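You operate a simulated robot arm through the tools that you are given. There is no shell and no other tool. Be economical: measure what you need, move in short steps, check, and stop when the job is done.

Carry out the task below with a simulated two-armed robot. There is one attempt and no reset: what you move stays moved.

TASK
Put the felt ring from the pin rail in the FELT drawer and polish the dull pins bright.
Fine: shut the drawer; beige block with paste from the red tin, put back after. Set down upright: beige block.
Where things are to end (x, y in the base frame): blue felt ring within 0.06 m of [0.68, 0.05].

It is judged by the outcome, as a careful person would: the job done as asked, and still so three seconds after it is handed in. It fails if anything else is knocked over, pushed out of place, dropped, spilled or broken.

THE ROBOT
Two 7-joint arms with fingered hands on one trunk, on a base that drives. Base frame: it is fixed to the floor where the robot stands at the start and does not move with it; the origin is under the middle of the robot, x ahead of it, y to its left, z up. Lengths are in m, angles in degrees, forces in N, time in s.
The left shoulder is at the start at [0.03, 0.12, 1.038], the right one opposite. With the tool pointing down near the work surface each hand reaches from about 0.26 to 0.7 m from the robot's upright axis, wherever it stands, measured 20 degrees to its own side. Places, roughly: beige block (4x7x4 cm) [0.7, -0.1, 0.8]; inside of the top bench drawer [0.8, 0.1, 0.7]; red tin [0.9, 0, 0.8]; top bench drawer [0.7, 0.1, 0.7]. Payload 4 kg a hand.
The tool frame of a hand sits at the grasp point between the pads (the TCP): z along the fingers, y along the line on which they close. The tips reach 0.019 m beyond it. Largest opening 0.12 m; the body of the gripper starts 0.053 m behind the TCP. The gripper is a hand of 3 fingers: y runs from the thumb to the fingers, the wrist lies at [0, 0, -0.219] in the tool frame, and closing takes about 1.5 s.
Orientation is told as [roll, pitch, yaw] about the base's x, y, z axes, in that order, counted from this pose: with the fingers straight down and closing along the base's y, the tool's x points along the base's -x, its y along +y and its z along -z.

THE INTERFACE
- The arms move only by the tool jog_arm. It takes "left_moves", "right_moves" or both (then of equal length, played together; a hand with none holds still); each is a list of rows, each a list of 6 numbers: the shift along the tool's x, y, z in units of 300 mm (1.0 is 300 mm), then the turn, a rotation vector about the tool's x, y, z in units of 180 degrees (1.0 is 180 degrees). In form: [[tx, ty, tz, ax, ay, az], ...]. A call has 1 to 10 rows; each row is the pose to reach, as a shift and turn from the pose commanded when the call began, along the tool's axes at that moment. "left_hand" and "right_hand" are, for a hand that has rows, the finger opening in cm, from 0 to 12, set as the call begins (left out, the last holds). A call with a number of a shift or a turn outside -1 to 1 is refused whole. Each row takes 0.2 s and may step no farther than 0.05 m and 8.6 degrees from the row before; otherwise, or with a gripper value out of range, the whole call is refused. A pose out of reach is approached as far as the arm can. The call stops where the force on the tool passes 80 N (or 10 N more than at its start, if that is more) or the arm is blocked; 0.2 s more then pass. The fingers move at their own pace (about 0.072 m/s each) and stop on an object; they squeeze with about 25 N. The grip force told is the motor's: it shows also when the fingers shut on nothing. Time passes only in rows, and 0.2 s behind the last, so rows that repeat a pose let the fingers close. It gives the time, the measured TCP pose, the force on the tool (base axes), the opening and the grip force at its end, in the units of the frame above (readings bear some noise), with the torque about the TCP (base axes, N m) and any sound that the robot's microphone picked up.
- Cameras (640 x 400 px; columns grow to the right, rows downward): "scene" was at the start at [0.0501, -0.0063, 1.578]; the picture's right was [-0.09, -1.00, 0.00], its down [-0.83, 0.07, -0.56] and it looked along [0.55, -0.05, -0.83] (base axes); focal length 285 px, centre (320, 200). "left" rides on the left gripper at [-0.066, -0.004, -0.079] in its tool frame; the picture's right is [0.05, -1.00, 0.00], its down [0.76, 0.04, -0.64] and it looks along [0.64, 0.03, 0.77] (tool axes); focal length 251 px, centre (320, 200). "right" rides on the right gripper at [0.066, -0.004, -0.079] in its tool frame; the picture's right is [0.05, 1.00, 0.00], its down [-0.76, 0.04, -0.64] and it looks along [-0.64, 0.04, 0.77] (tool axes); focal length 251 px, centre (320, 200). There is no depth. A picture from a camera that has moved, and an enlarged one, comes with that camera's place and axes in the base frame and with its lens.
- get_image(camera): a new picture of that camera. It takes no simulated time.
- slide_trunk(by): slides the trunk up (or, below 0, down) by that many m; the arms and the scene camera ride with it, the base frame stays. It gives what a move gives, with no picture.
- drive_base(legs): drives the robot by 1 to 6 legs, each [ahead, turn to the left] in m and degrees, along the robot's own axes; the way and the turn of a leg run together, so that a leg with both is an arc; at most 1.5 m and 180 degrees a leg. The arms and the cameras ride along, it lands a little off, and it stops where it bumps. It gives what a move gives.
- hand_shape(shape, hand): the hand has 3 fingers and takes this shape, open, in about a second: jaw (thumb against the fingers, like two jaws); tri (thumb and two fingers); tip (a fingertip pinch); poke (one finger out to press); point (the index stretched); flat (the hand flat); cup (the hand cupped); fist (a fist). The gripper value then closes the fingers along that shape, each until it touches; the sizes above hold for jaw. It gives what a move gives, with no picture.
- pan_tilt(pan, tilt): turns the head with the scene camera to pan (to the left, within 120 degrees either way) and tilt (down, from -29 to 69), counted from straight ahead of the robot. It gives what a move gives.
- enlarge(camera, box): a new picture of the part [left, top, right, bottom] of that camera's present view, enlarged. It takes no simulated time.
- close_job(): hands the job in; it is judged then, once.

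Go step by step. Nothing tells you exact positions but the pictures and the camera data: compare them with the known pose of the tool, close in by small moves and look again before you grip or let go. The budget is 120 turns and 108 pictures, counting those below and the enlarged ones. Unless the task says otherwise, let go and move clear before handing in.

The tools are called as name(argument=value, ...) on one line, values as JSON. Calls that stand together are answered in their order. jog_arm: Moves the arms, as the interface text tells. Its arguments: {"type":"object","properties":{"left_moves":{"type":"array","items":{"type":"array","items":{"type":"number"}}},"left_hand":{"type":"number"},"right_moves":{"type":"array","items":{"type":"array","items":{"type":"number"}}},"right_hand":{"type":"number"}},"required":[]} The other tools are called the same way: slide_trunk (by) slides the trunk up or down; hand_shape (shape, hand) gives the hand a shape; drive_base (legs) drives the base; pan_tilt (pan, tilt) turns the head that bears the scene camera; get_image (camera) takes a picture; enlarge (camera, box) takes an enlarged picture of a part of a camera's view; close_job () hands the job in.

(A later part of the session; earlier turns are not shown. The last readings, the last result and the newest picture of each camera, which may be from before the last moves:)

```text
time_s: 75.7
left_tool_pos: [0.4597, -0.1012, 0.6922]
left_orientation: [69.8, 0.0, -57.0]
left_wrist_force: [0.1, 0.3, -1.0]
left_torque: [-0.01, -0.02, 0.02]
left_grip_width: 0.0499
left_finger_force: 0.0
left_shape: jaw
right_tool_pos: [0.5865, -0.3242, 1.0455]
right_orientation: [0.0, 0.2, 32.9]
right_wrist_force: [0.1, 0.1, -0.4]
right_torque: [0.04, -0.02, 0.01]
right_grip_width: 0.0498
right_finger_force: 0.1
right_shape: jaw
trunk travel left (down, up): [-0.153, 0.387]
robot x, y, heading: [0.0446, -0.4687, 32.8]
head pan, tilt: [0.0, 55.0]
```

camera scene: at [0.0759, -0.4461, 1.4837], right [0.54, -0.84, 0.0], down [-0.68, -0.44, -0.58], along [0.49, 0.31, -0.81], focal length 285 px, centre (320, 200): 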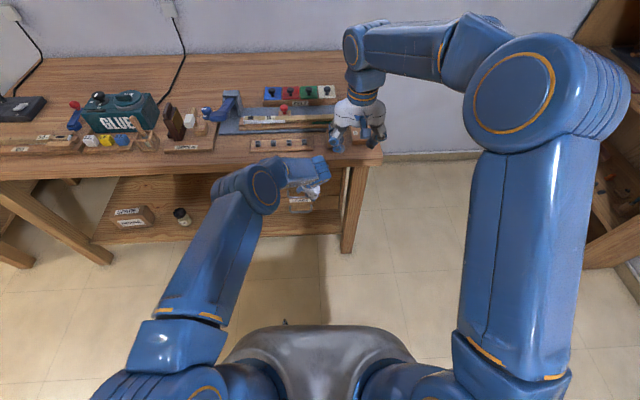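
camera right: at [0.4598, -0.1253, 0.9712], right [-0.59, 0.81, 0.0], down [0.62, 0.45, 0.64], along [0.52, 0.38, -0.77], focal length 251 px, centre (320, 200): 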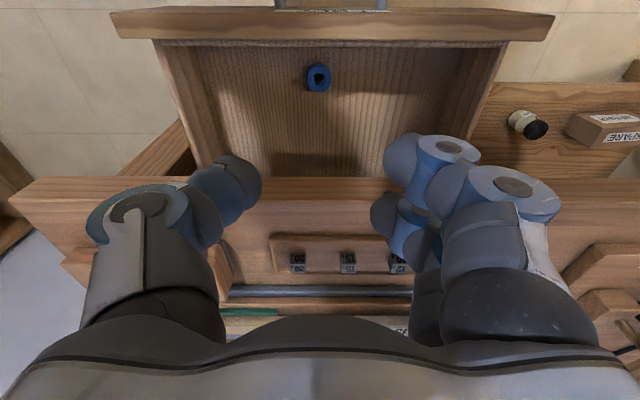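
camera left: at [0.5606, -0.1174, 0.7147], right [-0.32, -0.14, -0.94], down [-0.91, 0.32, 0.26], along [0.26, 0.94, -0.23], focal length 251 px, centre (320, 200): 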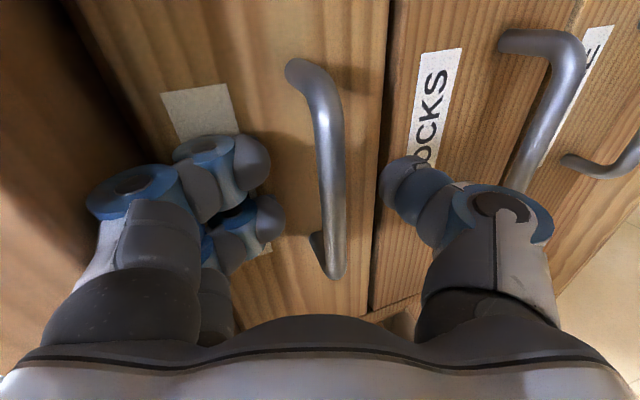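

Now up and to the left, then restore the tool-down pose.

jog_arm(left_moves=[[0.04, 0.13, -0.049, 0, 0, 0], [0.09, 0.265, -0.098, 0, 0, 0], [0.14, 0.4, -0.147, 0, 0, 0], [0.19, 0.535, -0.196, 0, 0, 0], [0.24, 0.67, -0.245, 0, 0, 0], [0.285, 0.805, -0.294, 0, 0, 0], [0.333, 0.94, -0.342, 0, 0, 0]])

get_image(camera="scene")

```text
time_s: 77.3
left_tool_pos: [0.4092, -0.0199, 0.994]
left_orientation: [69.8, 0.0, -57.0]
left_wrist_force: [0.2, -0.9, -0.1]
left_torque: [-0.03, -0.03, 0.02]
left_grip_width: 0.05
left_finger_force: 0.1
left_shape: jaw
right_tool_pos: [0.5861, -0.323, 1.047]
right_orientation: [0.1, 0.2, 33.1]
right_wrist_force: [-0.9, 1.7, 0.1]
right_torque: [0.02, 0.01, -0.03]
right_grip_width: 0.05
right_finger_force: 0.1
right_shape: jaw
trunk travel left (down, up): [-0.153, 0.387]
robot x, y, heading: [0.0402, -0.471, 32.7]
head pan, tilt: [0.0, 55.0]
```

```text
48 pictures are left
camera scene: at [0.0843, -0.4417, 1.4828], right [0.54, -0.84, 0.0], down [-0.69, -0.45, -0.57], along [0.48, 0.31, -0.82], focal length 285 px, centre (320, 200)
```

scene: 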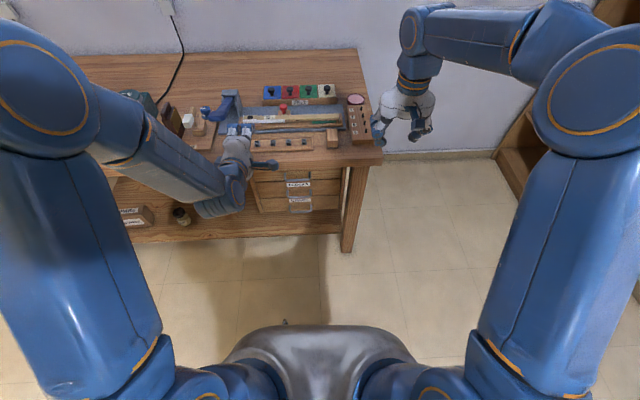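

jog_arm(left_moves=[[0, 0, 0, 0.0232, 0.0232, -0.0332], [0, 0, 0, 0.0465, 0.0465, -0.0663], [0, 0, 0, 0.0697, 0.0697, -0.0995], [0, 0, 0, 0.0929, 0.0929, -0.1326], [0, 0, 0, 0.1162, 0.1162, -0.1658], [0, 0, 0, 0.1394, 0.1394, -0.1989], [0, 0, 0, 0.1626, 0.1626, -0.2321]])

jog_arm(left_moves=[[0, 0, 0, 0.0232, 0.0232, -0.0332], [0, 0, 0, 0.0465, 0.0465, -0.0663], [0, 0, 0, 0.0697, 0.0697, -0.0995], [0, 0, 0, 0.0929, 0.0929, -0.1326], [0, 0, 0, 0.1162, 0.1162, -0.1658], [0, 0, 0, 0.1394, 0.1394, -0.1989]])

slide_trunk(by=0.097)

```text
time_s: 78.9
left_tool_pos: [0.4075, -0.0172, 0.9917]
left_orientation: [31.7, -14.5, -8.2]
left_wrist_force: [0.3, 0.1, 0.5]
left_torque: [0.0, 0.01, -0.01]
left_grip_width: 0.05
left_finger_force: 0.0
left_shape: jaw
right_tool_pos: [0.5876, -0.3222, 1.0459]
right_orientation: [0.0, 0.1, 33.1]
right_wrist_force: [0.0, 0.7, 0.0]
right_torque: [0.0, 0.05, 0.02]
right_grip_width: 0.0498
right_finger_force: 0.0
right_shape: jaw
trunk travel left (down, up): [-0.153, 0.387]
robot x, y, heading: [0.041, -0.4685, 33.1]
head pan, tilt: [0.0, 55.0]
```

```text
time_s: 80.3
left_tool_pos: [0.4088, -0.0177, 0.9924]
left_orientation: [-0.1, 0.3, 33.1]
left_wrist_force: [0.6, 0.0, -0.1]
left_torque: [0.0, -0.03, 0.04]
left_grip_width: 0.0498
left_finger_force: 0.1
left_shape: jaw
right_tool_pos: [0.5868, -0.3229, 1.0461]
right_orientation: [0.0, 0.2, 33.0]
right_wrist_force: [-0.4, 0.0, 0.2]
right_torque: [0.0, 0.02, 0.04]
right_grip_width: 0.0499
right_finger_force: 0.1
right_shape: jaw
trunk travel left (down, up): [-0.153, 0.387]
robot x, y, heading: [0.0396, -0.4708, 32.8]
head pan, tilt: [0.0, 55.0]
```

```text
time_s: 81.6
left_tool_pos: [0.4088, -0.0181, 1.0898]
left_orientation: [0.1, 0.3, 33.0]
left_wrist_force: [0.1, -0.7, 0.0]
left_torque: [0.03, 0.0, 0.02]
left_grip_width: 0.0499
left_finger_force: 0.1
left_shape: jaw
right_tool_pos: [0.587, -0.3237, 1.1413]
right_orientation: [0.0, 0.2, 33.1]
right_wrist_force: [-0.1, -0.1, -0.4]
right_torque: [0.01, -0.01, 0.0]
right_grip_width: 0.0499
right_finger_force: 0.1
right_shape: jaw
trunk travel left (down, up): [-0.25, 0.29]
robot x, y, heading: [0.0455, -0.4704, 33.0]
head pan, tilt: [0.0, 55.0]
```

All clear at height. I drive forward 0.34 m so that block, pins and tin are in right-hand reach.

drive_base(legs=[[0.34, 0]])

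get_image(camera="scene")

get_image(camera="right")

```text
time_s: 83.9
left_tool_pos: [0.7014, 0.1698, 1.0896]
left_orientation: [0.0, 0.3, 32.9]
left_wrist_force: [-0.2, 0.5, -0.3]
left_torque: [-0.04, 0.02, -0.02]
left_grip_width: 0.0497
left_finger_force: 0.1
left_shape: jaw
right_tool_pos: [0.8779, -0.1373, 1.1413]
right_orientation: [0.1, 0.2, 32.9]
right_wrist_force: [0.3, 0.1, 0.2]
right_torque: [0.02, 0.04, -0.02]
right_grip_width: 0.0496
right_finger_force: 0.1
right_shape: jaw
trunk travel left (down, up): [-0.25, 0.29]
robot x, y, heading: [0.3291, -0.2821, 32.5]
head pan, tilt: [0.0, 55.0]
```

```text
47 pictures are left
camera scene: at [0.3771, -0.2527, 1.5797], right [0.54, -0.84, 0.0], down [-0.69, -0.44, -0.57], along [0.48, 0.31, -0.82], focal length 285 px, centre (320, 200)
```

scene: 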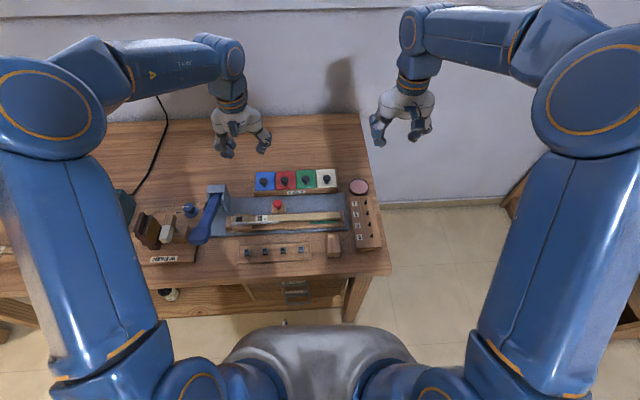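

```text
46 pictures are left
camera right: at [0.8255, -0.1767, 1.2206], right [-0.59, 0.81, 0.0], down [0.62, 0.45, 0.64], along [0.52, 0.38, -0.77], focal length 251 px, centre (320, 200)
```

right: 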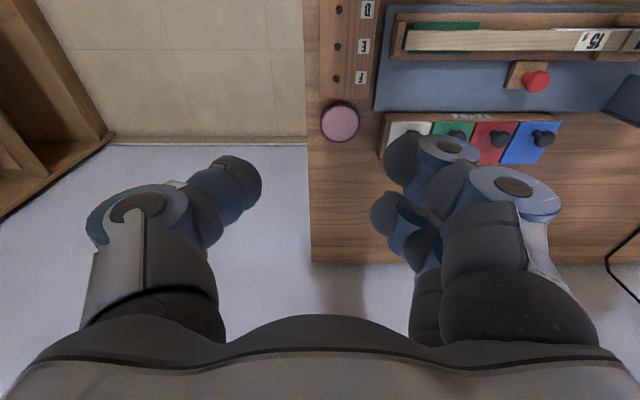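

Now a close zoom to locate block, pins and tin from here.

enlarge(camera="scene", box=[310, 165, 400, 265])

```text
4.00 times, centred on (355, 215) of scene
camera zoom: at [0.3771, -0.2527, 1.5797], right [0.54, -0.84, 0.0], down [-0.69, -0.44, -0.57], along [0.48, 0.31, -0.82], focal length 1139 px, centre (180, 140)
```

zoom: 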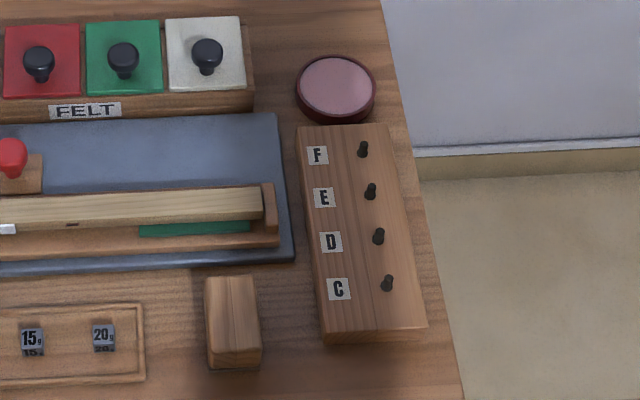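

Local positions: block ≈(0.431,-0.039), pins C/D/E/F at a≈0.447/0.487/0.527/0.566, l≈-0.15, tin ≈(0.65,-0.135). I bring the right hand above the block.

jog_arm(right_moves=[[0.06, 0.076, 0.117, 0, 0, 0], [0.121, 0.152, 0.235, 0, 0, 0], [0.181, 0.228, 0.352, 0, 0, 0], [0.242, 0.303, 0.469, 0, 0, 0], [0.302, 0.379, 0.587, 0, 0, 0], [0.363, 0.455, 0.704, 0, 0, 0]], right_hand=7)

get_image(camera="right")

```text
time_s: 85.3
left_tool_pos: [0.701, 0.1702, 1.0895]
left_orientation: [0.0, 0.4, 32.9]
left_wrist_force: [-0.9, 0.8, 0.3]
left_torque: [-0.03, 0.04, -0.03]
left_grip_width: 0.05
left_finger_force: 0.1
left_shape: jaw
right_tool_pos: [0.7113, -0.0813, 0.9319]
right_orientation: [0.0, 0.1, 32.9]
right_wrist_force: [0.0, 0.0, 0.8]
right_torque: [-0.03, 0.01, 0.01]
right_grip_width: 0.0694
right_finger_force: 0.0
right_shape: jaw
trunk travel left (down, up): [-0.25, 0.29]
robot x, y, heading: [0.3349, -0.2833, 32.5]
head pan, tilt: [0.0, 55.0]
```

```text
44 pictures are left
camera right: at [0.6574, -0.1216, 1.0097], right [-0.59, 0.81, 0.0], down [0.62, 0.45, 0.64], along [0.52, 0.38, -0.77], focal length 251 px, centre (320, 200)
```

right: 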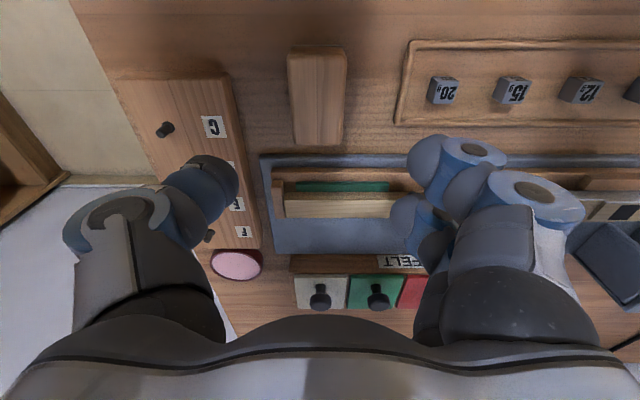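

Block is aligned with the tool; 7 mm nearer me than the TCP. I lower around it.

jog_arm(right_moves=[[0.024, 0, 0.12, 0, 0, 0], [0.024, 0.003, 0.24, 0, 0, 0], [0.024, 0.005, 0.33, 0, 0, 0], [0.024, 0.005, 0.385, 0, 0, 0]], right_hand=6.5)

get_image(camera="right")

```text
time_s: 86.3
left_tool_pos: [0.6979, 0.1675, 1.0911]
left_orientation: [0.0, 0.0, 33.0]
left_wrist_force: [-0.6, 0.3, -0.8]
left_torque: [-0.02, -0.02, 0.01]
left_grip_width: 0.0499
left_finger_force: 0.0
left_shape: jaw
right_tool_pos: [0.7043, -0.0848, 0.8211]
right_orientation: [0.3, -0.5, 33.0]
right_wrist_force: [-2.3, -0.6, 40.5]
right_torque: [-0.32, -0.02, 0.07]
right_grip_width: 0.0657
right_finger_force: 0.1
right_shape: jaw
trunk travel left (down, up): [-0.25, 0.29]
robot x, y, heading: [0.3318, -0.2828, 32.5]
head pan, tilt: [0.0, 55.0]
```

```text
43 pictures are left
camera right: at [0.6501, -0.1255, 0.8974], right [-0.59, 0.81, 0.0], down [0.61, 0.45, 0.65], along [0.52, 0.38, -0.76], focal length 251 px, centre (320, 200)
```

right: 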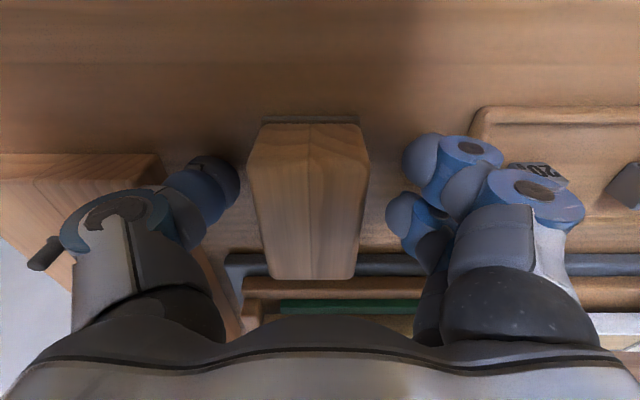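

Fingertips touch the bench at TCP 0.821, so bench top ≈0.80. I rise ~1 cm and close on the block.

jog_arm(right_moves=[[0, 0, -0.05, 0, 0, 0], [0, 0, -0.05, 0, 0, 0], [0, 0, -0.05, 0, 0, 0], [0, 0, -0.05, 0, 0, 0], [0, 0, -0.05, 0, 0, 0], [0, 0, -0.05, 0, 0, 0], [0, 0, -0.05, 0, 0, 0]], right_hand=2.5)

get_image(camera="right")

```text
time_s: 87.9
left_tool_pos: [0.7008, 0.1689, 1.0888]
left_orientation: [0.0, 0.3, 32.9]
left_wrist_force: [-0.2, 0.2, 0.0]
left_torque: [0.0, 0.01, -0.01]
left_grip_width: 0.0501
left_finger_force: 0.0
left_shape: jaw
right_tool_pos: [0.7045, -0.0879, 0.8324]
right_orientation: [0.0, 0.1, 32.8]
right_wrist_force: [0.7, -0.6, -0.4]
right_torque: [0.0, 0.02, -0.02]
right_grip_width: 0.0353
right_finger_force: 24.7
right_shape: jaw
trunk travel left (down, up): [-0.25, 0.29]
robot x, y, heading: [0.3315, -0.2817, 32.8]
head pan, tilt: [0.0, 55.0]
```

```text
42 pictures are left
camera right: at [0.6512, -0.1264, 0.9095], right [-0.59, 0.81, 0.0], down [0.62, 0.45, 0.64], along [0.52, 0.38, -0.77], focal length 251 px, centre (320, 200)
```

right: 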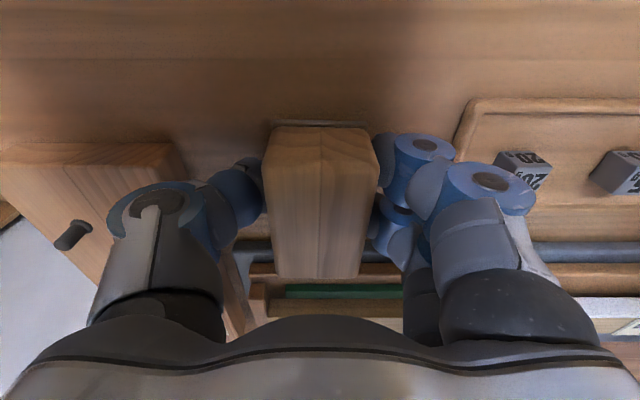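

The block is held (3.5 cm, 25 N). I lift it, then carry it toward the tin for a look.

jog_arm(right_moves=[[0, 0, -0.1, 0, 0, 0], [0, 0, -0.25, 0, 0, 0], [0, 0, -0.4, 0, 0, 0], [-0.12, -0.05, -0.42, 0, 0, 0], [-0.25, -0.12, -0.42, 0, 0, 0], [-0.38, -0.19, -0.42, 0, 0, 0], [-0.5, -0.26, -0.42, 0, 0, 0]])

get_image(camera="right")

enlarge(camera="scene", box=[310, 150, 410, 260])

```text
time_s: 89.5
left_tool_pos: [0.7004, 0.1695, 1.0888]
left_orientation: [0.1, 0.3, 32.9]
left_wrist_force: [-0.5, 0.3, -0.5]
left_torque: [-0.02, 0.0, -0.02]
left_grip_width: 0.0498
left_finger_force: 0.1
left_shape: jaw
right_tool_pos: [0.8743, -0.0682, 0.958]
right_orientation: [0.0, 0.2, 33.0]
right_wrist_force: [-0.9, -0.8, -0.4]
right_torque: [0.04, 0.02, 0.03]
right_grip_width: 0.0354
right_finger_force: 24.9
right_shape: jaw
trunk travel left (down, up): [-0.25, 0.29]
robot x, y, heading: [0.3294, -0.2838, 32.5]
head pan, tilt: [0.0, 55.0]
```

```text
41 pictures are left
camera right: at [0.8225, -0.1074, 1.036], right [-0.59, 0.81, 0.0], down [0.62, 0.45, 0.64], along [0.52, 0.38, -0.77], focal length 251 px, centre (320, 200)
```

right: 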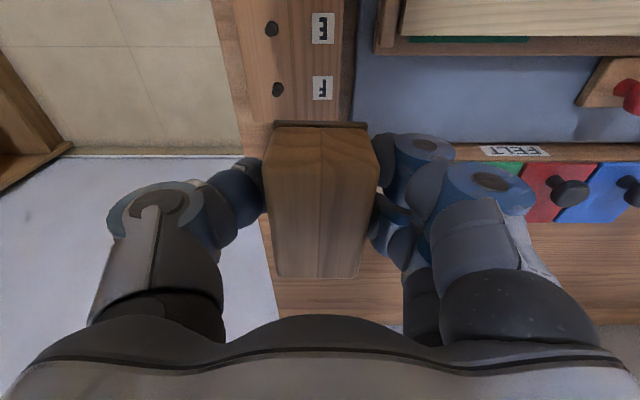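

```text
3.64 times, centred on (360, 205) of scene
camera zoom: at [0.3772, -0.2533, 1.5797], right [0.54, -0.84, 0.0], down [-0.69, -0.44, -0.57], along [0.48, 0.31, -0.82], focal length 1036 px, centre (174, 182)
```

zoom: 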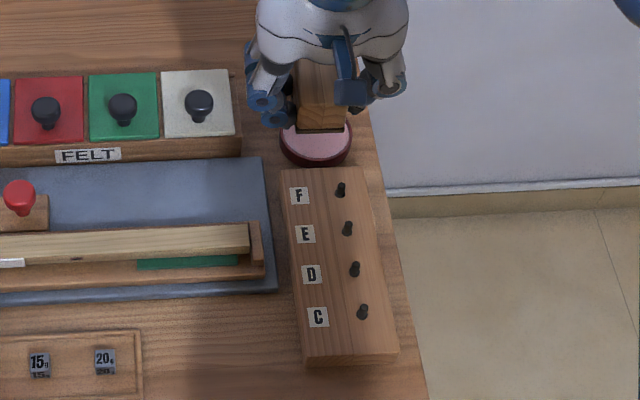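

The block carries a brown pad underneath; tin centre is ≈(0.938,-0.049). I move over it and lower onto the paste with care.

jog_arm(right_moves=[[-0.1, -0.03, 0.03, 0, 0, 0], [-0.2, -0.06, 0.08, 0, 0, 0], [-0.212, -0.061, 0.16, 0, 0, 0], [-0.212, -0.061, 0.24, 0, 0, 0], [-0.212, -0.061, 0.29, 0, 0, 0]])

enlarge(camera="scene", box=[310, 150, 410, 220])

get_image(camera="right")

```text
time_s: 90.7
left_tool_pos: [0.7005, 0.1699, 1.0892]
left_orientation: [0.0, 0.3, 32.9]
left_wrist_force: [0.2, -0.7, 0.1]
left_torque: [-0.03, 0.0, -0.02]
left_grip_width: 0.0498
left_finger_force: 0.2
left_shape: jaw
right_tool_pos: [0.9353, -0.0512, 0.869]
right_orientation: [0.0, 0.1, 33.0]
right_wrist_force: [0.0, -0.3, -0.7]
right_torque: [0.01, -0.02, 0.04]
right_grip_width: 0.035
right_finger_force: 25.3
right_shape: jaw
trunk travel left (down, up): [-0.25, 0.29]
robot x, y, heading: [0.3357, -0.2864, 32.7]
head pan, tilt: [0.0, 55.0]
```

```text
5.71 times, centred on (360, 185) of scene
camera zoom: at [0.3763, -0.2533, 1.5797], right [0.54, -0.84, 0.0], down [-0.69, -0.44, -0.57], along [0.48, 0.31, -0.82], focal length 1628 px, centre (91, 286)
```

zoom: 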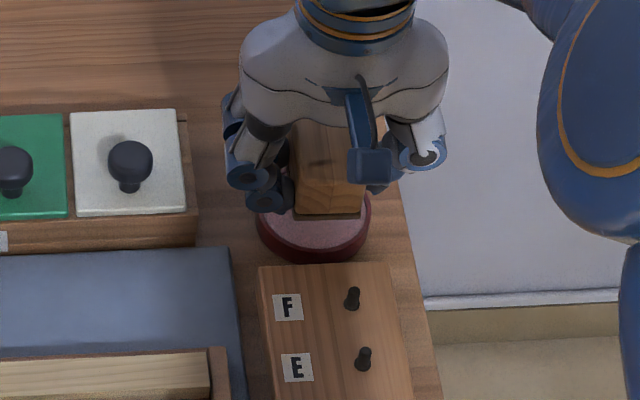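

```text
38 pictures are left
camera right: at [0.8838, -0.0905, 0.9471], right [-0.59, 0.81, 0.0], down [0.62, 0.45, 0.64], along [0.52, 0.38, -0.77], focal length 251 px, centre (320, 200)
```

right: 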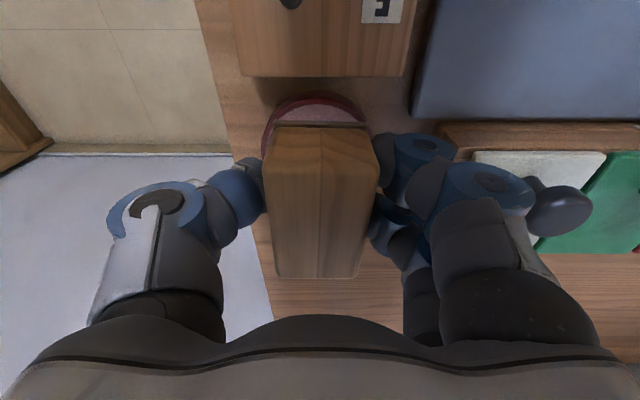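

Nearly centred. I lower to contact.

jog_arm(right_moves=[[-0.017, 0.007, 0.015, 0, 0, 0], [-0.017, 0.007, 0.03, 0, 0, 0], [-0.017, 0.007, 0.045, 0, 0, 0], [-0.017, 0.007, 0.055, 0, 0, 0]])

```text
time_s: 91.7
left_tool_pos: [0.7012, 0.1694, 1.0898]
left_orientation: [0.0, 0.2, 32.9]
left_wrist_force: [-0.5, -0.1, 1.4]
left_torque: [-0.03, 0.0, 0.03]
left_grip_width: 0.0498
left_finger_force: 0.0
left_shape: jaw
right_tool_pos: [0.9389, -0.0451, 0.8532]
right_orientation: [0.0, 0.1, 32.9]
right_wrist_force: [0.2, 0.1, -0.7]
right_torque: [-0.01, 0.0, 0.02]
right_grip_width: 0.0353
right_finger_force: 25.5
right_shape: jaw
trunk travel left (down, up): [-0.25, 0.29]
robot x, y, heading: [0.3363, -0.2798, 32.6]
head pan, tilt: [0.0, 55.0]
```

jog_arm(right_moves=[[0, 0, 0.01, 0, 0, 0], [0, 0, 0.02, 0, 0, 0], [0, 0, 0.03, 0, 0, 0], [0, 0, 0.035, 0, 0, 0]])

```text
time_s: 92.7
left_tool_pos: [0.6996, 0.1696, 1.0888]
left_orientation: [0.0, 0.2, 32.9]
left_wrist_force: [-0.2, -0.5, -1.0]
left_torque: [0.0, 0.0, -0.01]
left_grip_width: 0.05
left_finger_force: 0.1
left_shape: jaw
right_tool_pos: [0.9403, -0.0449, 0.8423]
right_orientation: [0.0, 0.1, 32.9]
right_wrist_force: [0.2, -0.5, -0.6]
right_torque: [0.0, 0.01, 0.01]
right_grip_width: 0.0353
right_finger_force: 25.6
right_shape: jaw
trunk travel left (down, up): [-0.25, 0.29]
robot x, y, heading: [0.3329, -0.2871, 32.8]
head pan, tilt: [0.0, 55.0]
```

jog_arm(right_moves=[[0, 0, 0.008, 0, 0, 0], [0, 0, 0.016, 0, 0, 0], [0, 0, 0.024, 0, 0, 0]])

enlarge(camera="scene", box=[310, 150, 410, 220])

```text
time_s: 93.5
left_tool_pos: [0.7001, 0.1692, 1.0895]
left_orientation: [0.0, 0.2, 32.9]
left_wrist_force: [0.8, 0.5, 0.7]
left_torque: [0.01, 0.04, -0.04]
left_grip_width: 0.0499
left_finger_force: 0.1
left_shape: jaw
right_tool_pos: [0.9393, -0.045, 0.8361]
right_orientation: [0.0, 0.1, 32.9]
right_wrist_force: [0.9, 0.1, 2.3]
right_torque: [0.03, 0.06, 0.03]
right_grip_width: 0.0353
right_finger_force: 25.4
right_shape: jaw
trunk travel left (down, up): [-0.25, 0.29]
robot x, y, heading: [0.3292, -0.2819, 32.7]
head pan, tilt: [0.0, 55.0]
```

```text
5.71 times, centred on (360, 185) of scene
camera zoom: at [0.3757, -0.2535, 1.5798], right [0.54, -0.84, 0.0], down [-0.69, -0.44, -0.57], along [0.48, 0.31, -0.82], focal length 1628 px, centre (91, 286)
```

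zoom: 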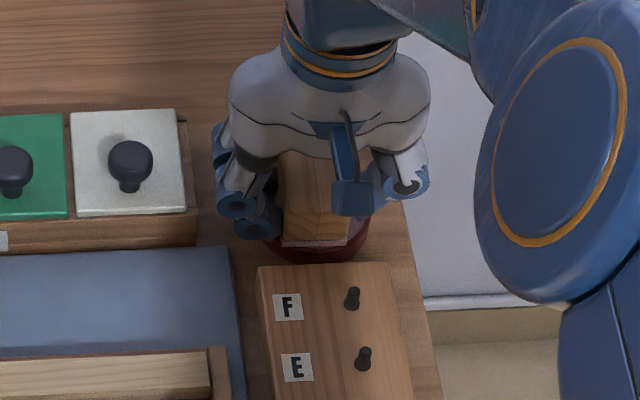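

Light contact now (2 N). I press a little more and rub a few millimetres to load paste.

jog_arm(right_moves=[[0, 0, 0.012, 0, 0, 0], [0.012, 0, 0.018, 0, 0, 0], [-0.012, 0, 0.018, 0, 0, 0], [0.012, 0, 0.018, 0, 0, 0], [0, 0, 0.018, 0, 0, 0]])

get_image(camera="right")

```text
time_s: 94.7
left_tool_pos: [0.6982, 0.1672, 1.0893]
left_orientation: [0.0, 0.1, 33.0]
left_wrist_force: [0.7, -0.2, -0.6]
left_torque: [0.02, 0.0, -0.01]
left_grip_width: 0.0494
left_finger_force: 0.1
left_shape: jaw
right_tool_pos: [0.9389, -0.0445, 0.834]
right_orientation: [0.0, -0.2, 32.9]
right_wrist_force: [2.5, 1.0, 35.5]
right_torque: [-0.04, -0.04, 0.04]
right_grip_width: 0.0374
right_finger_force: 25.1
right_shape: jaw
trunk travel left (down, up): [-0.25, 0.29]
robot x, y, heading: [0.33, -0.2844, 32.7]
head pan, tilt: [0.0, 55.0]
```

```text
36 pictures are left
camera right: at [0.8858, -0.0848, 0.912], right [-0.59, 0.81, 0.0], down [0.62, 0.45, 0.65], along [0.52, 0.38, -0.76], focal length 251 px, centre (320, 200)
```

right: 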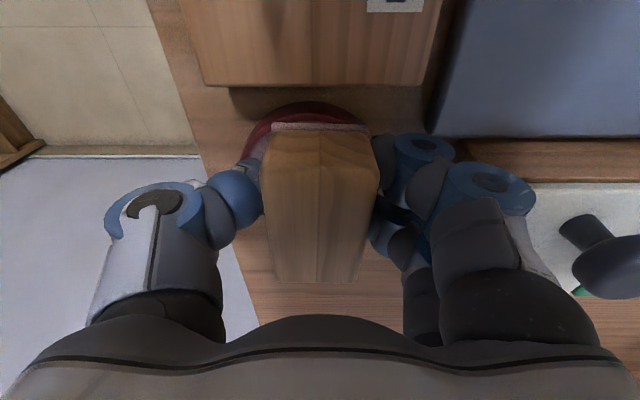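

The pad edge now looks pink. I lift and check the pad.

jog_arm(right_moves=[[0, 0, -0.04, 0, 0, 0], [0, 0, -0.12, 0, 0, 0], [0, 0, -0.22, 0, 0, 0], [0, 0, -0.32, 0, 0, 0]])

enlarge(camera="scene", box=[310, 150, 410, 250])

```text
time_s: 95.7
left_tool_pos: [0.7, 0.1693, 1.0899]
left_orientation: [0.0, 0.3, 32.9]
left_wrist_force: [-1.2, 0.4, 0.3]
left_torque: [0.02, -0.04, 0.01]
left_grip_width: 0.0499
left_finger_force: 0.1
left_shape: jaw
right_tool_pos: [0.9397, -0.0446, 0.9259]
right_orientation: [0.0, 0.2, 32.8]
right_wrist_force: [-0.7, 0.1, 0.1]
right_torque: [0.0, -0.01, 0.01]
right_grip_width: 0.0356
right_finger_force: 25.8
right_shape: jaw
trunk travel left (down, up): [-0.25, 0.29]
robot x, y, heading: [0.3344, -0.2768, 32.5]
head pan, tilt: [0.0, 55.0]
```

```text
4.00 times, centred on (360, 200) of scene
camera zoom: at [0.3754, -0.2535, 1.5797], right [0.54, -0.84, 0.0], down [-0.69, -0.44, -0.57], along [0.48, 0.31, -0.82], focal length 1139 px, centre (160, 200)
```

zoom: 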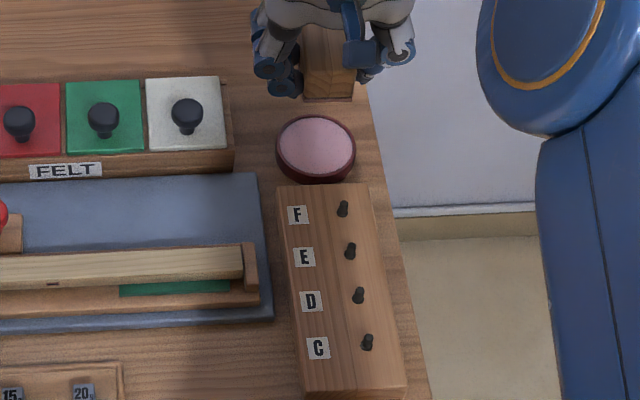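

enlarge(camera="scene", box=[370, 150, 415, 180])

enlarge(camera="right", box=[240, 90, 400, 200])

```text
13.33 times, centred on (392, 165) of scene
camera zoom: at [0.3754, -0.2535, 1.5797], right [0.54, -0.84, 0.0], down [-0.69, -0.44, -0.57], along [0.48, 0.31, -0.82], focal length 3798 px, centre (-647, 667)
```

zoom: 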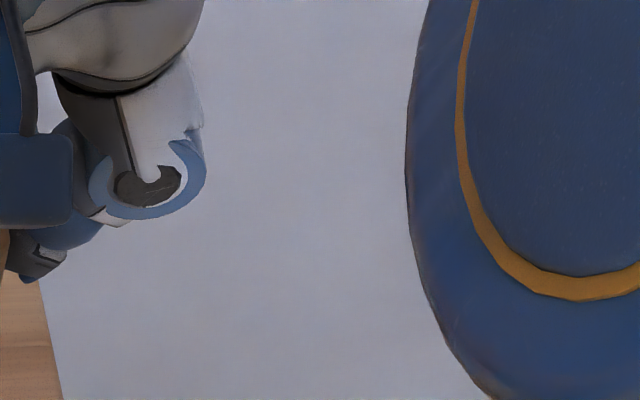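

```text
3.64 times, centred on (320, 145) of right
camera zoom: at [0.8868, -0.0833, 1.0035], right [-0.59, 0.81, 0.0], down [0.62, 0.45, 0.64], along [0.52, 0.38, -0.77], focal length 914 px, centre (320, 400)
```

zoom: 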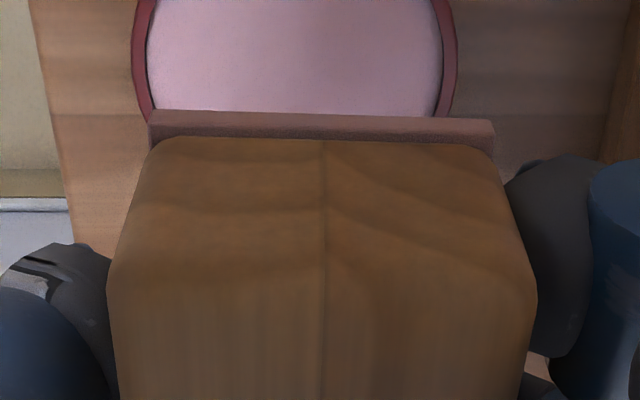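

The pad is now pink with paste. I carry the block over pins F and E (centre ≈(0.868,-0.109)).

jog_arm(right_moves=[[0.1, -0.015, 0, 0, 0, 0], [0.2, -0.03, 0, 0, 0, 0], [0.318, -0.052, 0.04, 0, 0, 0], [0.318, -0.052, 0.1, 0, 0, 0]])

enlarge(camera="scene", box=[320, 170, 400, 250])

get_image(camera="right")

```text
time_s: 96.7
left_tool_pos: [0.7016, 0.1708, 1.0893]
left_orientation: [0.0, 0.3, 32.9]
left_wrist_force: [0.4, -0.4, -0.5]
left_torque: [-0.01, -0.01, 0.02]
left_grip_width: 0.0494
left_finger_force: 0.0
left_shape: jaw
right_tool_pos: [0.8678, -0.1097, 0.8962]
right_orientation: [0.1, 0.1, 33.0]
right_wrist_force: [0.5, -0.6, -1.1]
right_torque: [0.02, 0.0, -0.02]
right_grip_width: 0.0351
right_finger_force: 25.5
right_shape: jaw
trunk travel left (down, up): [-0.25, 0.29]
robot x, y, heading: [0.3367, -0.2817, 32.6]
head pan, tilt: [0.0, 55.0]
```

```text
5.00 times, centred on (360, 210) of scene
camera zoom: at [0.3773, -0.2523, 1.5796], right [0.54, -0.84, 0.0], down [-0.69, -0.44, -0.57], along [0.48, 0.31, -0.82], focal length 1424 px, centre (120, 150)
```

zoom: 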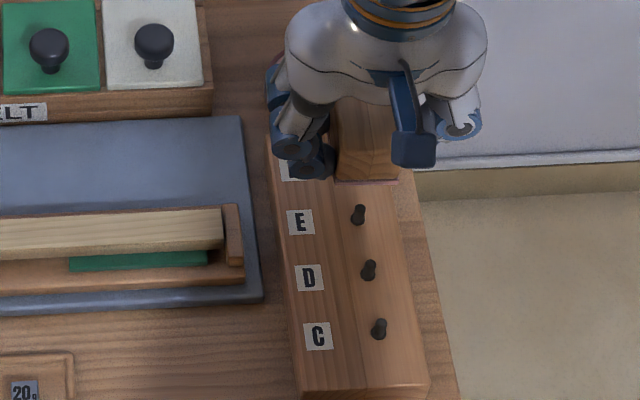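

```text
31 pictures are left
camera right: at [0.8153, -0.1493, 0.9743], right [-0.59, 0.81, 0.0], down [0.62, 0.45, 0.64], along [0.52, 0.38, -0.77], focal length 251 px, centre (320, 200)
```

right: 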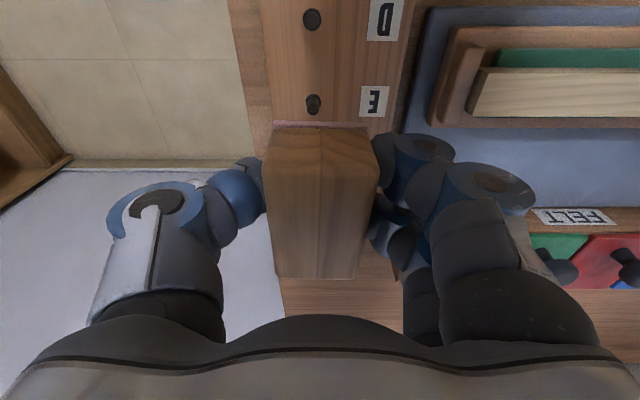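

Pins E and F lie under the pad; small shift right by 4 mm. I lower to contact.

jog_arm(right_moves=[[0, -0.013, 0.02, 0, 0, 0], [0, -0.013, 0.04, 0, 0, 0], [0, -0.013, 0.055, 0, 0, 0], [0, -0.013, 0.07, 0, 0, 0]])

```text
time_s: 97.7
left_tool_pos: [0.7013, 0.1693, 1.0891]
left_orientation: [0.0, 0.2, 32.8]
left_wrist_force: [-0.4, 0.2, -0.5]
left_torque: [0.02, -0.01, 0.0]
left_grip_width: 0.0497
left_finger_force: 0.1
left_shape: jaw
right_tool_pos: [0.8705, -0.1134, 0.8745]
right_orientation: [0.0, 0.1, 32.9]
right_wrist_force: [-0.2, 0.1, -0.2]
right_torque: [-0.04, 0.0, 0.02]
right_grip_width: 0.0351
right_finger_force: 25.3
right_shape: jaw
trunk travel left (down, up): [-0.25, 0.29]
robot x, y, heading: [0.3348, -0.2808, 32.7]
head pan, tilt: [0.0, 55.0]
```

jog_arm(right_moves=[[0, 0, 0.01, 0, 0, 0], [0, 0, 0.02, 0, 0, 0], [0, 0, 0.03, 0, 0, 0], [0, 0, 0.035, 0, 0, 0]])

```text
time_s: 98.7
left_tool_pos: [0.7021, 0.1697, 1.0891]
left_orientation: [0.0, 0.2, 32.9]
left_wrist_force: [-0.9, 0.4, 0.7]
left_torque: [0.01, -0.02, 0.01]
left_grip_width: 0.0498
left_finger_force: 0.0
left_shape: jaw
right_tool_pos: [0.8698, -0.1142, 0.8646]
right_orientation: [0.0, 0.1, 32.9]
right_wrist_force: [-0.1, -0.4, -0.9]
right_torque: [0.01, 0.04, 0.03]
right_grip_width: 0.0353
right_finger_force: 25.1
right_shape: jaw
trunk travel left (down, up): [-0.25, 0.29]
robot x, y, heading: [0.3373, -0.2805, 32.6]
head pan, tilt: [0.0, 55.0]
```

jog_arm(right_moves=[[0, 0, 0.008, 0, 0, 0], [0, 0, 0.016, 0, 0, 0], [0, 0, 0.024, 0, 0, 0]])

```text
time_s: 99.5
left_tool_pos: [0.6997, 0.1687, 1.0899]
left_orientation: [0.0, 0.2, 33.0]
left_wrist_force: [-0.1, 0.2, 0.4]
left_torque: [-0.01, 0.02, 0.01]
left_grip_width: 0.0499
left_finger_force: 0.0
left_shape: jaw
right_tool_pos: [0.87, -0.1135, 0.8582]
right_orientation: [0.1, 0.1, 32.9]
right_wrist_force: [-0.4, 0.1, 3.5]
right_torque: [-0.01, 0.02, 0.0]
right_grip_width: 0.0351
right_finger_force: 25.3
right_shape: jaw
trunk travel left (down, up): [-0.25, 0.29]
robot x, y, heading: [0.3352, -0.283, 32.7]
head pan, tilt: [0.0, 55.0]
```

Contact on the pins (3.5 N). I press lightly and rub back and forth.

jog_arm(right_moves=[[0.02, 0, 0.006, 0, 0, 0], [-0.03, 0, 0.008, 0, 0, 0], [0.03, 0, 0.008, 0, 0, 0], [-0.03, 0, 0.008, 0, 0, 0], [0.03, 0.02, 0.008, 0, 0, 0], [-0.03, -0.02, 0.008, 0, 0, 0], [0.03, 0.02, 0.008, 0, 0, 0], [-0.03, -0.02, 0.008, 0, 0, 0], [0.03, 0, 0.008, 0, 0, 0], [0, 0, 0.006, 0, 0, 0]])

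jog_arm(right_moves=[[0.03, 0, 0, 0, 0, 0], [-0.03, 0, 0, 0, 0, 0], [0.03, 0, 0, 0, 0, 0], [-0.03, 0, 0, 0, 0, 0], [0.03, 0.02, 0, 0, 0, 0], [-0.03, -0.02, 0, 0, 0, 0], [0.03, 0.02, 0, 0, 0, 0], [0, 0, 0, 0, 0, 0], [0, 0, -0.05, 0, 0, 0], [0, 0, -0.13, 0, 0, 0]])

```text
time_s: 101.7
left_tool_pos: [0.6979, 0.1682, 1.0905]
left_orientation: [0.0, 0.1, 33.0]
left_wrist_force: [-1.3, 0.1, 0.0]
left_torque: [-0.01, 0.0, 0.01]
left_grip_width: 0.0497
left_finger_force: 0.0
left_shape: jaw
right_tool_pos: [0.8692, -0.1165, 0.8564]
right_orientation: [-0.1, 0.3, 32.9]
right_wrist_force: [-1.4, -5.6, 27.9]
right_torque: [-0.08, 0.01, -0.15]
right_grip_width: 0.0378
right_finger_force: 25.0
right_shape: jaw
trunk travel left (down, up): [-0.25, 0.29]
robot x, y, heading: [0.3347, -0.284, 32.5]
head pan, tilt: [0.0, 55.0]
```

```text
time_s: 103.9
left_tool_pos: [0.7005, 0.1677, 1.0906]
left_orientation: [0.0, 0.2, 32.9]
left_wrist_force: [0.0, 1.0, -0.3]
left_torque: [0.01, 0.03, 0.01]
left_grip_width: 0.0498
left_finger_force: 0.1
left_shape: jaw
right_tool_pos: [0.8694, -0.1142, 0.8963]
right_orientation: [0.0, 0.1, 32.9]
right_wrist_force: [0.4, -1.0, -0.9]
right_torque: [0.0, -0.01, 0.03]
right_grip_width: 0.035
right_finger_force: 24.8
right_shape: jaw
trunk travel left (down, up): [-0.25, 0.29]
robot x, y, heading: [0.3337, -0.2816, 32.5]
head pan, tilt: [0.0, 55.0]
```

Next I move over D and C, and check E and F.

jog_arm(right_moves=[[0.07, -0.004, -0.02, 0, 0, 0], [0.14, -0.008, -0.02, 0, 0, 0], [0.2, -0.012, -0.02, 0, 0, 0], [0.265, -0.014, 0, 0, 0, 0]])

enlarge(camera="scene", box=[320, 170, 400, 250])

get_image(camera="right")

```text
time_s: 104.9
left_tool_pos: [0.7005, 0.1689, 1.0889]
left_orientation: [0.0, 0.2, 32.9]
left_wrist_force: [0.1, -0.7, -0.2]
left_torque: [0.0, 0.0, 0.01]
left_grip_width: 0.0496
left_finger_force: 0.1
left_shape: jaw
right_tool_pos: [0.8061, -0.1598, 0.8952]
right_orientation: [0.0, 0.2, 32.9]
right_wrist_force: [-0.3, -0.3, -0.9]
right_torque: [0.01, -0.03, 0.0]
right_grip_width: 0.0356
right_finger_force: 24.7
right_shape: jaw
trunk travel left (down, up): [-0.25, 0.29]
robot x, y, heading: [0.328, -0.2814, 32.7]
head pan, tilt: [0.0, 55.0]
```

```text
5.00 times, centred on (360, 210) of scene
camera zoom: at [0.3761, -0.2534, 1.5797], right [0.54, -0.84, 0.0], down [-0.69, -0.44, -0.57], along [0.48, 0.31, -0.82], focal length 1424 px, centre (120, 150)
```

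zoom: 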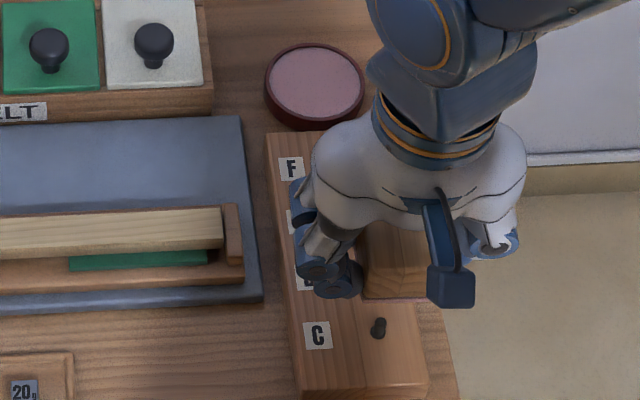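

```text
29 pictures are left
camera right: at [0.7529, -0.1997, 0.9736], right [-0.59, 0.81, 0.0], down [0.62, 0.45, 0.64], along [0.52, 0.38, -0.77], focal length 251 px, centre (320, 200)
```

right: 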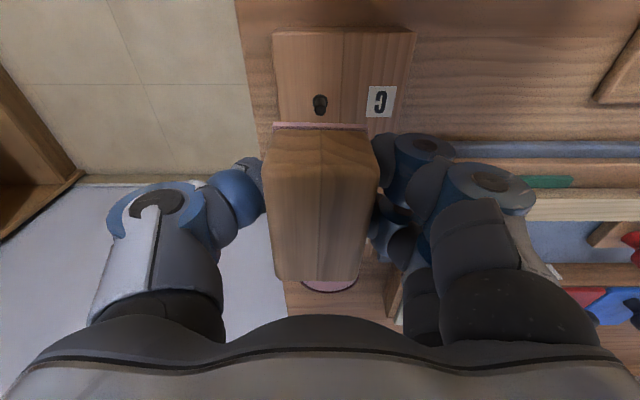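

C and D are under the pad. Lower to contact and rub in the same way.

jog_arm(right_moves=[[0, 0, 0.04, 0, 0, 0], [0, 0, 0.08, 0, 0, 0], [0, 0, 0.11, 0, 0, 0], [0, 0, 0.12, 0, 0, 0], [0, 0, 0.125, 0, 0, 0]])

jog_arm(right_moves=[[0.02, 0, 0.006, 0, 0, 0], [-0.03, 0, 0.008, 0, 0, 0], [0.03, 0, 0.008, 0, 0, 0], [-0.03, 0, 0.008, 0, 0, 0], [0.03, 0.02, 0.008, 0, 0, 0], [-0.03, -0.02, 0.008, 0, 0, 0], [0.03, 0.02, 0.008, 0, 0, 0], [-0.03, -0.02, 0.008, 0, 0, 0], [0.03, 0, 0.008, 0, 0, 0], [0, 0, 0.006, 0, 0, 0]])

jog_arm(right_moves=[[0.03, 0, 0, 0, 0, 0], [-0.03, 0, 0, 0, 0, 0], [0.03, 0, 0, 0, 0, 0], [-0.03, 0, 0, 0, 0, 0], [0.03, 0.02, 0, 0, 0, 0], [-0.03, -0.02, 0, 0, 0, 0], [0.03, 0.02, 0, 0, 0, 0], [0, 0, 0, 0, 0, 0], [0, 0, -0.05, 0, 0, 0], [0, 0, -0.15, 0, 0, 0]])

```text
time_s: 106.1
left_tool_pos: [0.701, 0.1684, 1.0889]
left_orientation: [0.0, 0.2, 33.0]
left_wrist_force: [-0.5, 0.9, 0.5]
left_torque: [-0.02, 0.02, -0.02]
left_grip_width: 0.0497
left_finger_force: 0.0
left_shape: jaw
right_tool_pos: [0.8059, -0.1609, 0.8577]
right_orientation: [0.0, 0.2, 32.9]
right_wrist_force: [0.8, 0.2, -0.9]
right_torque: [-0.04, -0.01, 0.01]
right_grip_width: 0.035
right_finger_force: 24.9
right_shape: jaw
trunk travel left (down, up): [-0.25, 0.29]
robot x, y, heading: [0.3293, -0.2812, 32.6]
head pan, tilt: [0.0, 55.0]
```

```text
time_s: 108.3
left_tool_pos: [0.6993, 0.1668, 1.0891]
left_orientation: [0.0, 0.2, 32.9]
left_wrist_force: [-0.7, -0.2, 0.0]
left_torque: [0.02, 0.01, -0.01]
left_grip_width: 0.0498
left_finger_force: 0.1
left_shape: jaw
right_tool_pos: [0.8049, -0.1639, 0.8575]
right_orientation: [0.1, 0.4, 32.9]
right_wrist_force: [-4.1, -2.5, 14.6]
right_torque: [0.01, 0.04, 0.05]
right_grip_width: 0.0362
right_finger_force: 25.1
right_shape: jaw
trunk travel left (down, up): [-0.25, 0.29]
robot x, y, heading: [0.3313, -0.2819, 32.6]
head pan, tilt: [0.0, 55.0]
```

```text
time_s: 110.5
left_tool_pos: [0.7, 0.1683, 1.0892]
left_orientation: [0.2, 0.2, 32.9]
left_wrist_force: [0.2, 0.2, -0.5]
left_torque: [0.03, 0.01, 0.02]
left_grip_width: 0.0497
left_finger_force: 0.1
left_shape: jaw
right_tool_pos: [0.8054, -0.1605, 0.9024]
right_orientation: [0.0, 0.2, 32.9]
right_wrist_force: [0.1, -0.5, -0.6]
right_torque: [0.0, 0.03, -0.03]
right_grip_width: 0.0352
right_finger_force: 24.9
right_shape: jaw
trunk travel left (down, up): [-0.25, 0.29]
robot x, y, heading: [0.3312, -0.2818, 32.7]
head pan, tilt: [0.0, 55.0]
```

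I move the block aside (above its home) and inspect all four pins.

jog_arm(right_moves=[[0, 0, -0.12, 0, 0, 0], [0.05, 0.13, -0.15, 0, 0, 0], [0.1, 0.26, -0.15, 0, 0, 0], [0.151, 0.386, -0.15, 0, 0, 0]])

enlarge(camera="scene", box=[340, 190, 390, 245])

```text
time_s: 111.5
left_tool_pos: [0.6998, 0.1689, 1.0899]
left_orientation: [0.0, 0.1, 32.9]
left_wrist_force: [-0.1, 0.0, 0.1]
left_torque: [0.02, -0.02, 0.01]
left_grip_width: 0.0498
left_finger_force: 0.2
left_shape: jaw
right_tool_pos: [0.7063, -0.0859, 0.9466]
right_orientation: [-0.2, 0.0, 32.9]
right_wrist_force: [-0.8, -0.4, -0.9]
right_torque: [0.01, -0.01, 0.0]
right_grip_width: 0.0352
right_finger_force: 25.2
right_shape: jaw
trunk travel left (down, up): [-0.25, 0.29]
robot x, y, heading: [0.3363, -0.2786, 32.8]
head pan, tilt: [0.0, 55.0]
```

```text
7.27 times, centred on (365, 218) of scene
camera zoom: at [0.3751, -0.2521, 1.5797], right [0.54, -0.84, 0.0], down [-0.69, -0.44, -0.57], along [0.48, 0.31, -0.82], focal length 2071 px, centre (-7, 73)
```

zoom: 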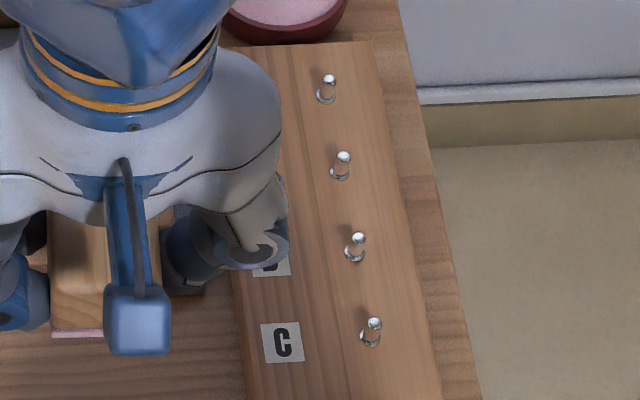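

All four pins shine now. I put the block back in its place, lowering to the recorded height.

jog_arm(right_moves=[[0.008, 0, 0.12, 0, 0, 0], [0.008, 0, 0.24, 0, 0, 0], [0.008, 0, 0.33, 0, 0, 0], [0.008, 0, 0.365, 0, 0, 0], [0.008, 0, 0.378, 0, 0, 0], [0.008, 0, 0.384, 0, 0, 0]])

get_image(camera="right")

```text
time_s: 112.9
left_tool_pos: [0.7009, 0.169, 1.0887]
left_orientation: [0.0, 0.2, 32.9]
left_wrist_force: [0.8, 1.3, -0.4]
left_torque: [-0.01, 0.01, -0.03]
left_grip_width: 0.05
left_finger_force: 0.1
left_shape: jaw
right_tool_pos: [0.7026, -0.0891, 0.8312]
right_orientation: [0.0, 0.1, 32.9]
right_wrist_force: [-0.3, -0.4, -0.5]
right_torque: [0.01, 0.02, 0.0]
right_grip_width: 0.0352
right_finger_force: 25.3
right_shape: jaw
trunk travel left (down, up): [-0.25, 0.29]
robot x, y, heading: [0.331, -0.2777, 32.4]
head pan, tilt: [0.0, 55.0]
```

```text
27 pictures are left
camera right: at [0.6499, -0.129, 0.9083], right [-0.59, 0.81, 0.0], down [0.62, 0.45, 0.64], along [0.52, 0.38, -0.77], focal length 251 px, centre (320, 200)
```

right: 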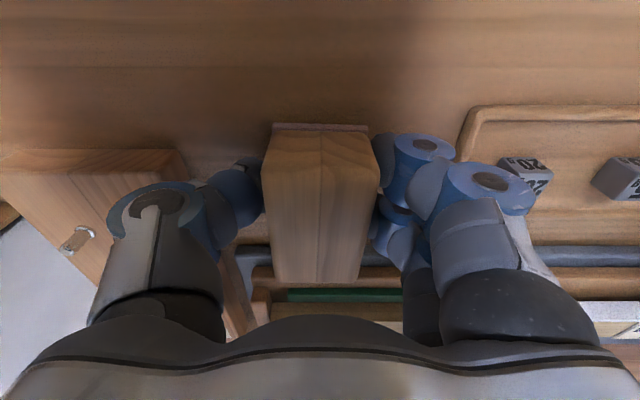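

No contact yet (the block was pushed up a bit in the grip). I lower in small steps.

jog_arm(right_moves=[[0, 0, 0.007, 0, 0, 0], [0, 0, 0.014, 0, 0, 0], [0, 0, 0.021, 0, 0, 0]])

```text
time_s: 113.7
left_tool_pos: [0.7001, 0.1698, 1.0882]
left_orientation: [0.0, 0.4, 33.0]
left_wrist_force: [0.1, -0.6, 0.3]
left_torque: [-0.04, 0.02, 0.0]
left_grip_width: 0.05
left_finger_force: 0.1
left_shape: jaw
right_tool_pos: [0.7032, -0.0906, 0.8244]
right_orientation: [0.0, 0.1, 32.9]
right_wrist_force: [0.4, 0.2, -0.9]
right_torque: [0.04, -0.01, 0.0]
right_grip_width: 0.0353
right_finger_force: 25.1
right_shape: jaw
trunk travel left (down, up): [-0.25, 0.29]
robot x, y, heading: [0.3333, -0.2837, 32.4]
head pan, tilt: [0.0, 55.0]
```

jog_arm(right_moves=[[0, 0, 0.006, 0, 0, 0], [0, 0, 0.012, 0, 0, 0], [0, 0, 0.018, 0, 0, 0]])

enlarge(camera="scene", box=[310, 200, 380, 265])

```text
time_s: 114.5
left_tool_pos: [0.6998, 0.1681, 1.09]
left_orientation: [0.0, 0.2, 32.9]
left_wrist_force: [-0.5, -0.1, -0.1]
left_torque: [0.02, 0.02, 0.02]
left_grip_width: 0.0498
left_finger_force: 0.1
left_shape: jaw
right_tool_pos: [0.7035, -0.0889, 0.8212]
right_orientation: [0.0, -0.1, 32.9]
right_wrist_force: [-0.6, -2.9, 16.5]
right_torque: [-0.18, -0.07, -0.04]
right_grip_width: 0.0354
right_finger_force: 25.3
right_shape: jaw
trunk travel left (down, up): [-0.25, 0.29]
robot x, y, heading: [0.3343, -0.2834, 32.4]
head pan, tilt: [0.0, 55.0]
```

```text
6.15 times, centred on (345, 232) of scene
camera zoom: at [0.3747, -0.2543, 1.58], right [0.54, -0.84, 0.0], down [-0.69, -0.44, -0.57], along [0.48, 0.31, -0.82], focal length 1753 px, centre (166, 0)
```

zoom: 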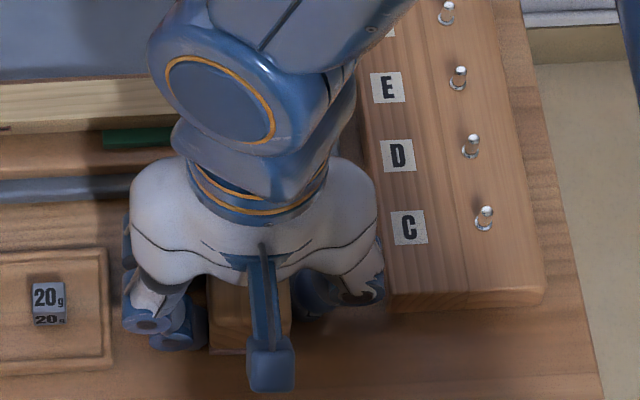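

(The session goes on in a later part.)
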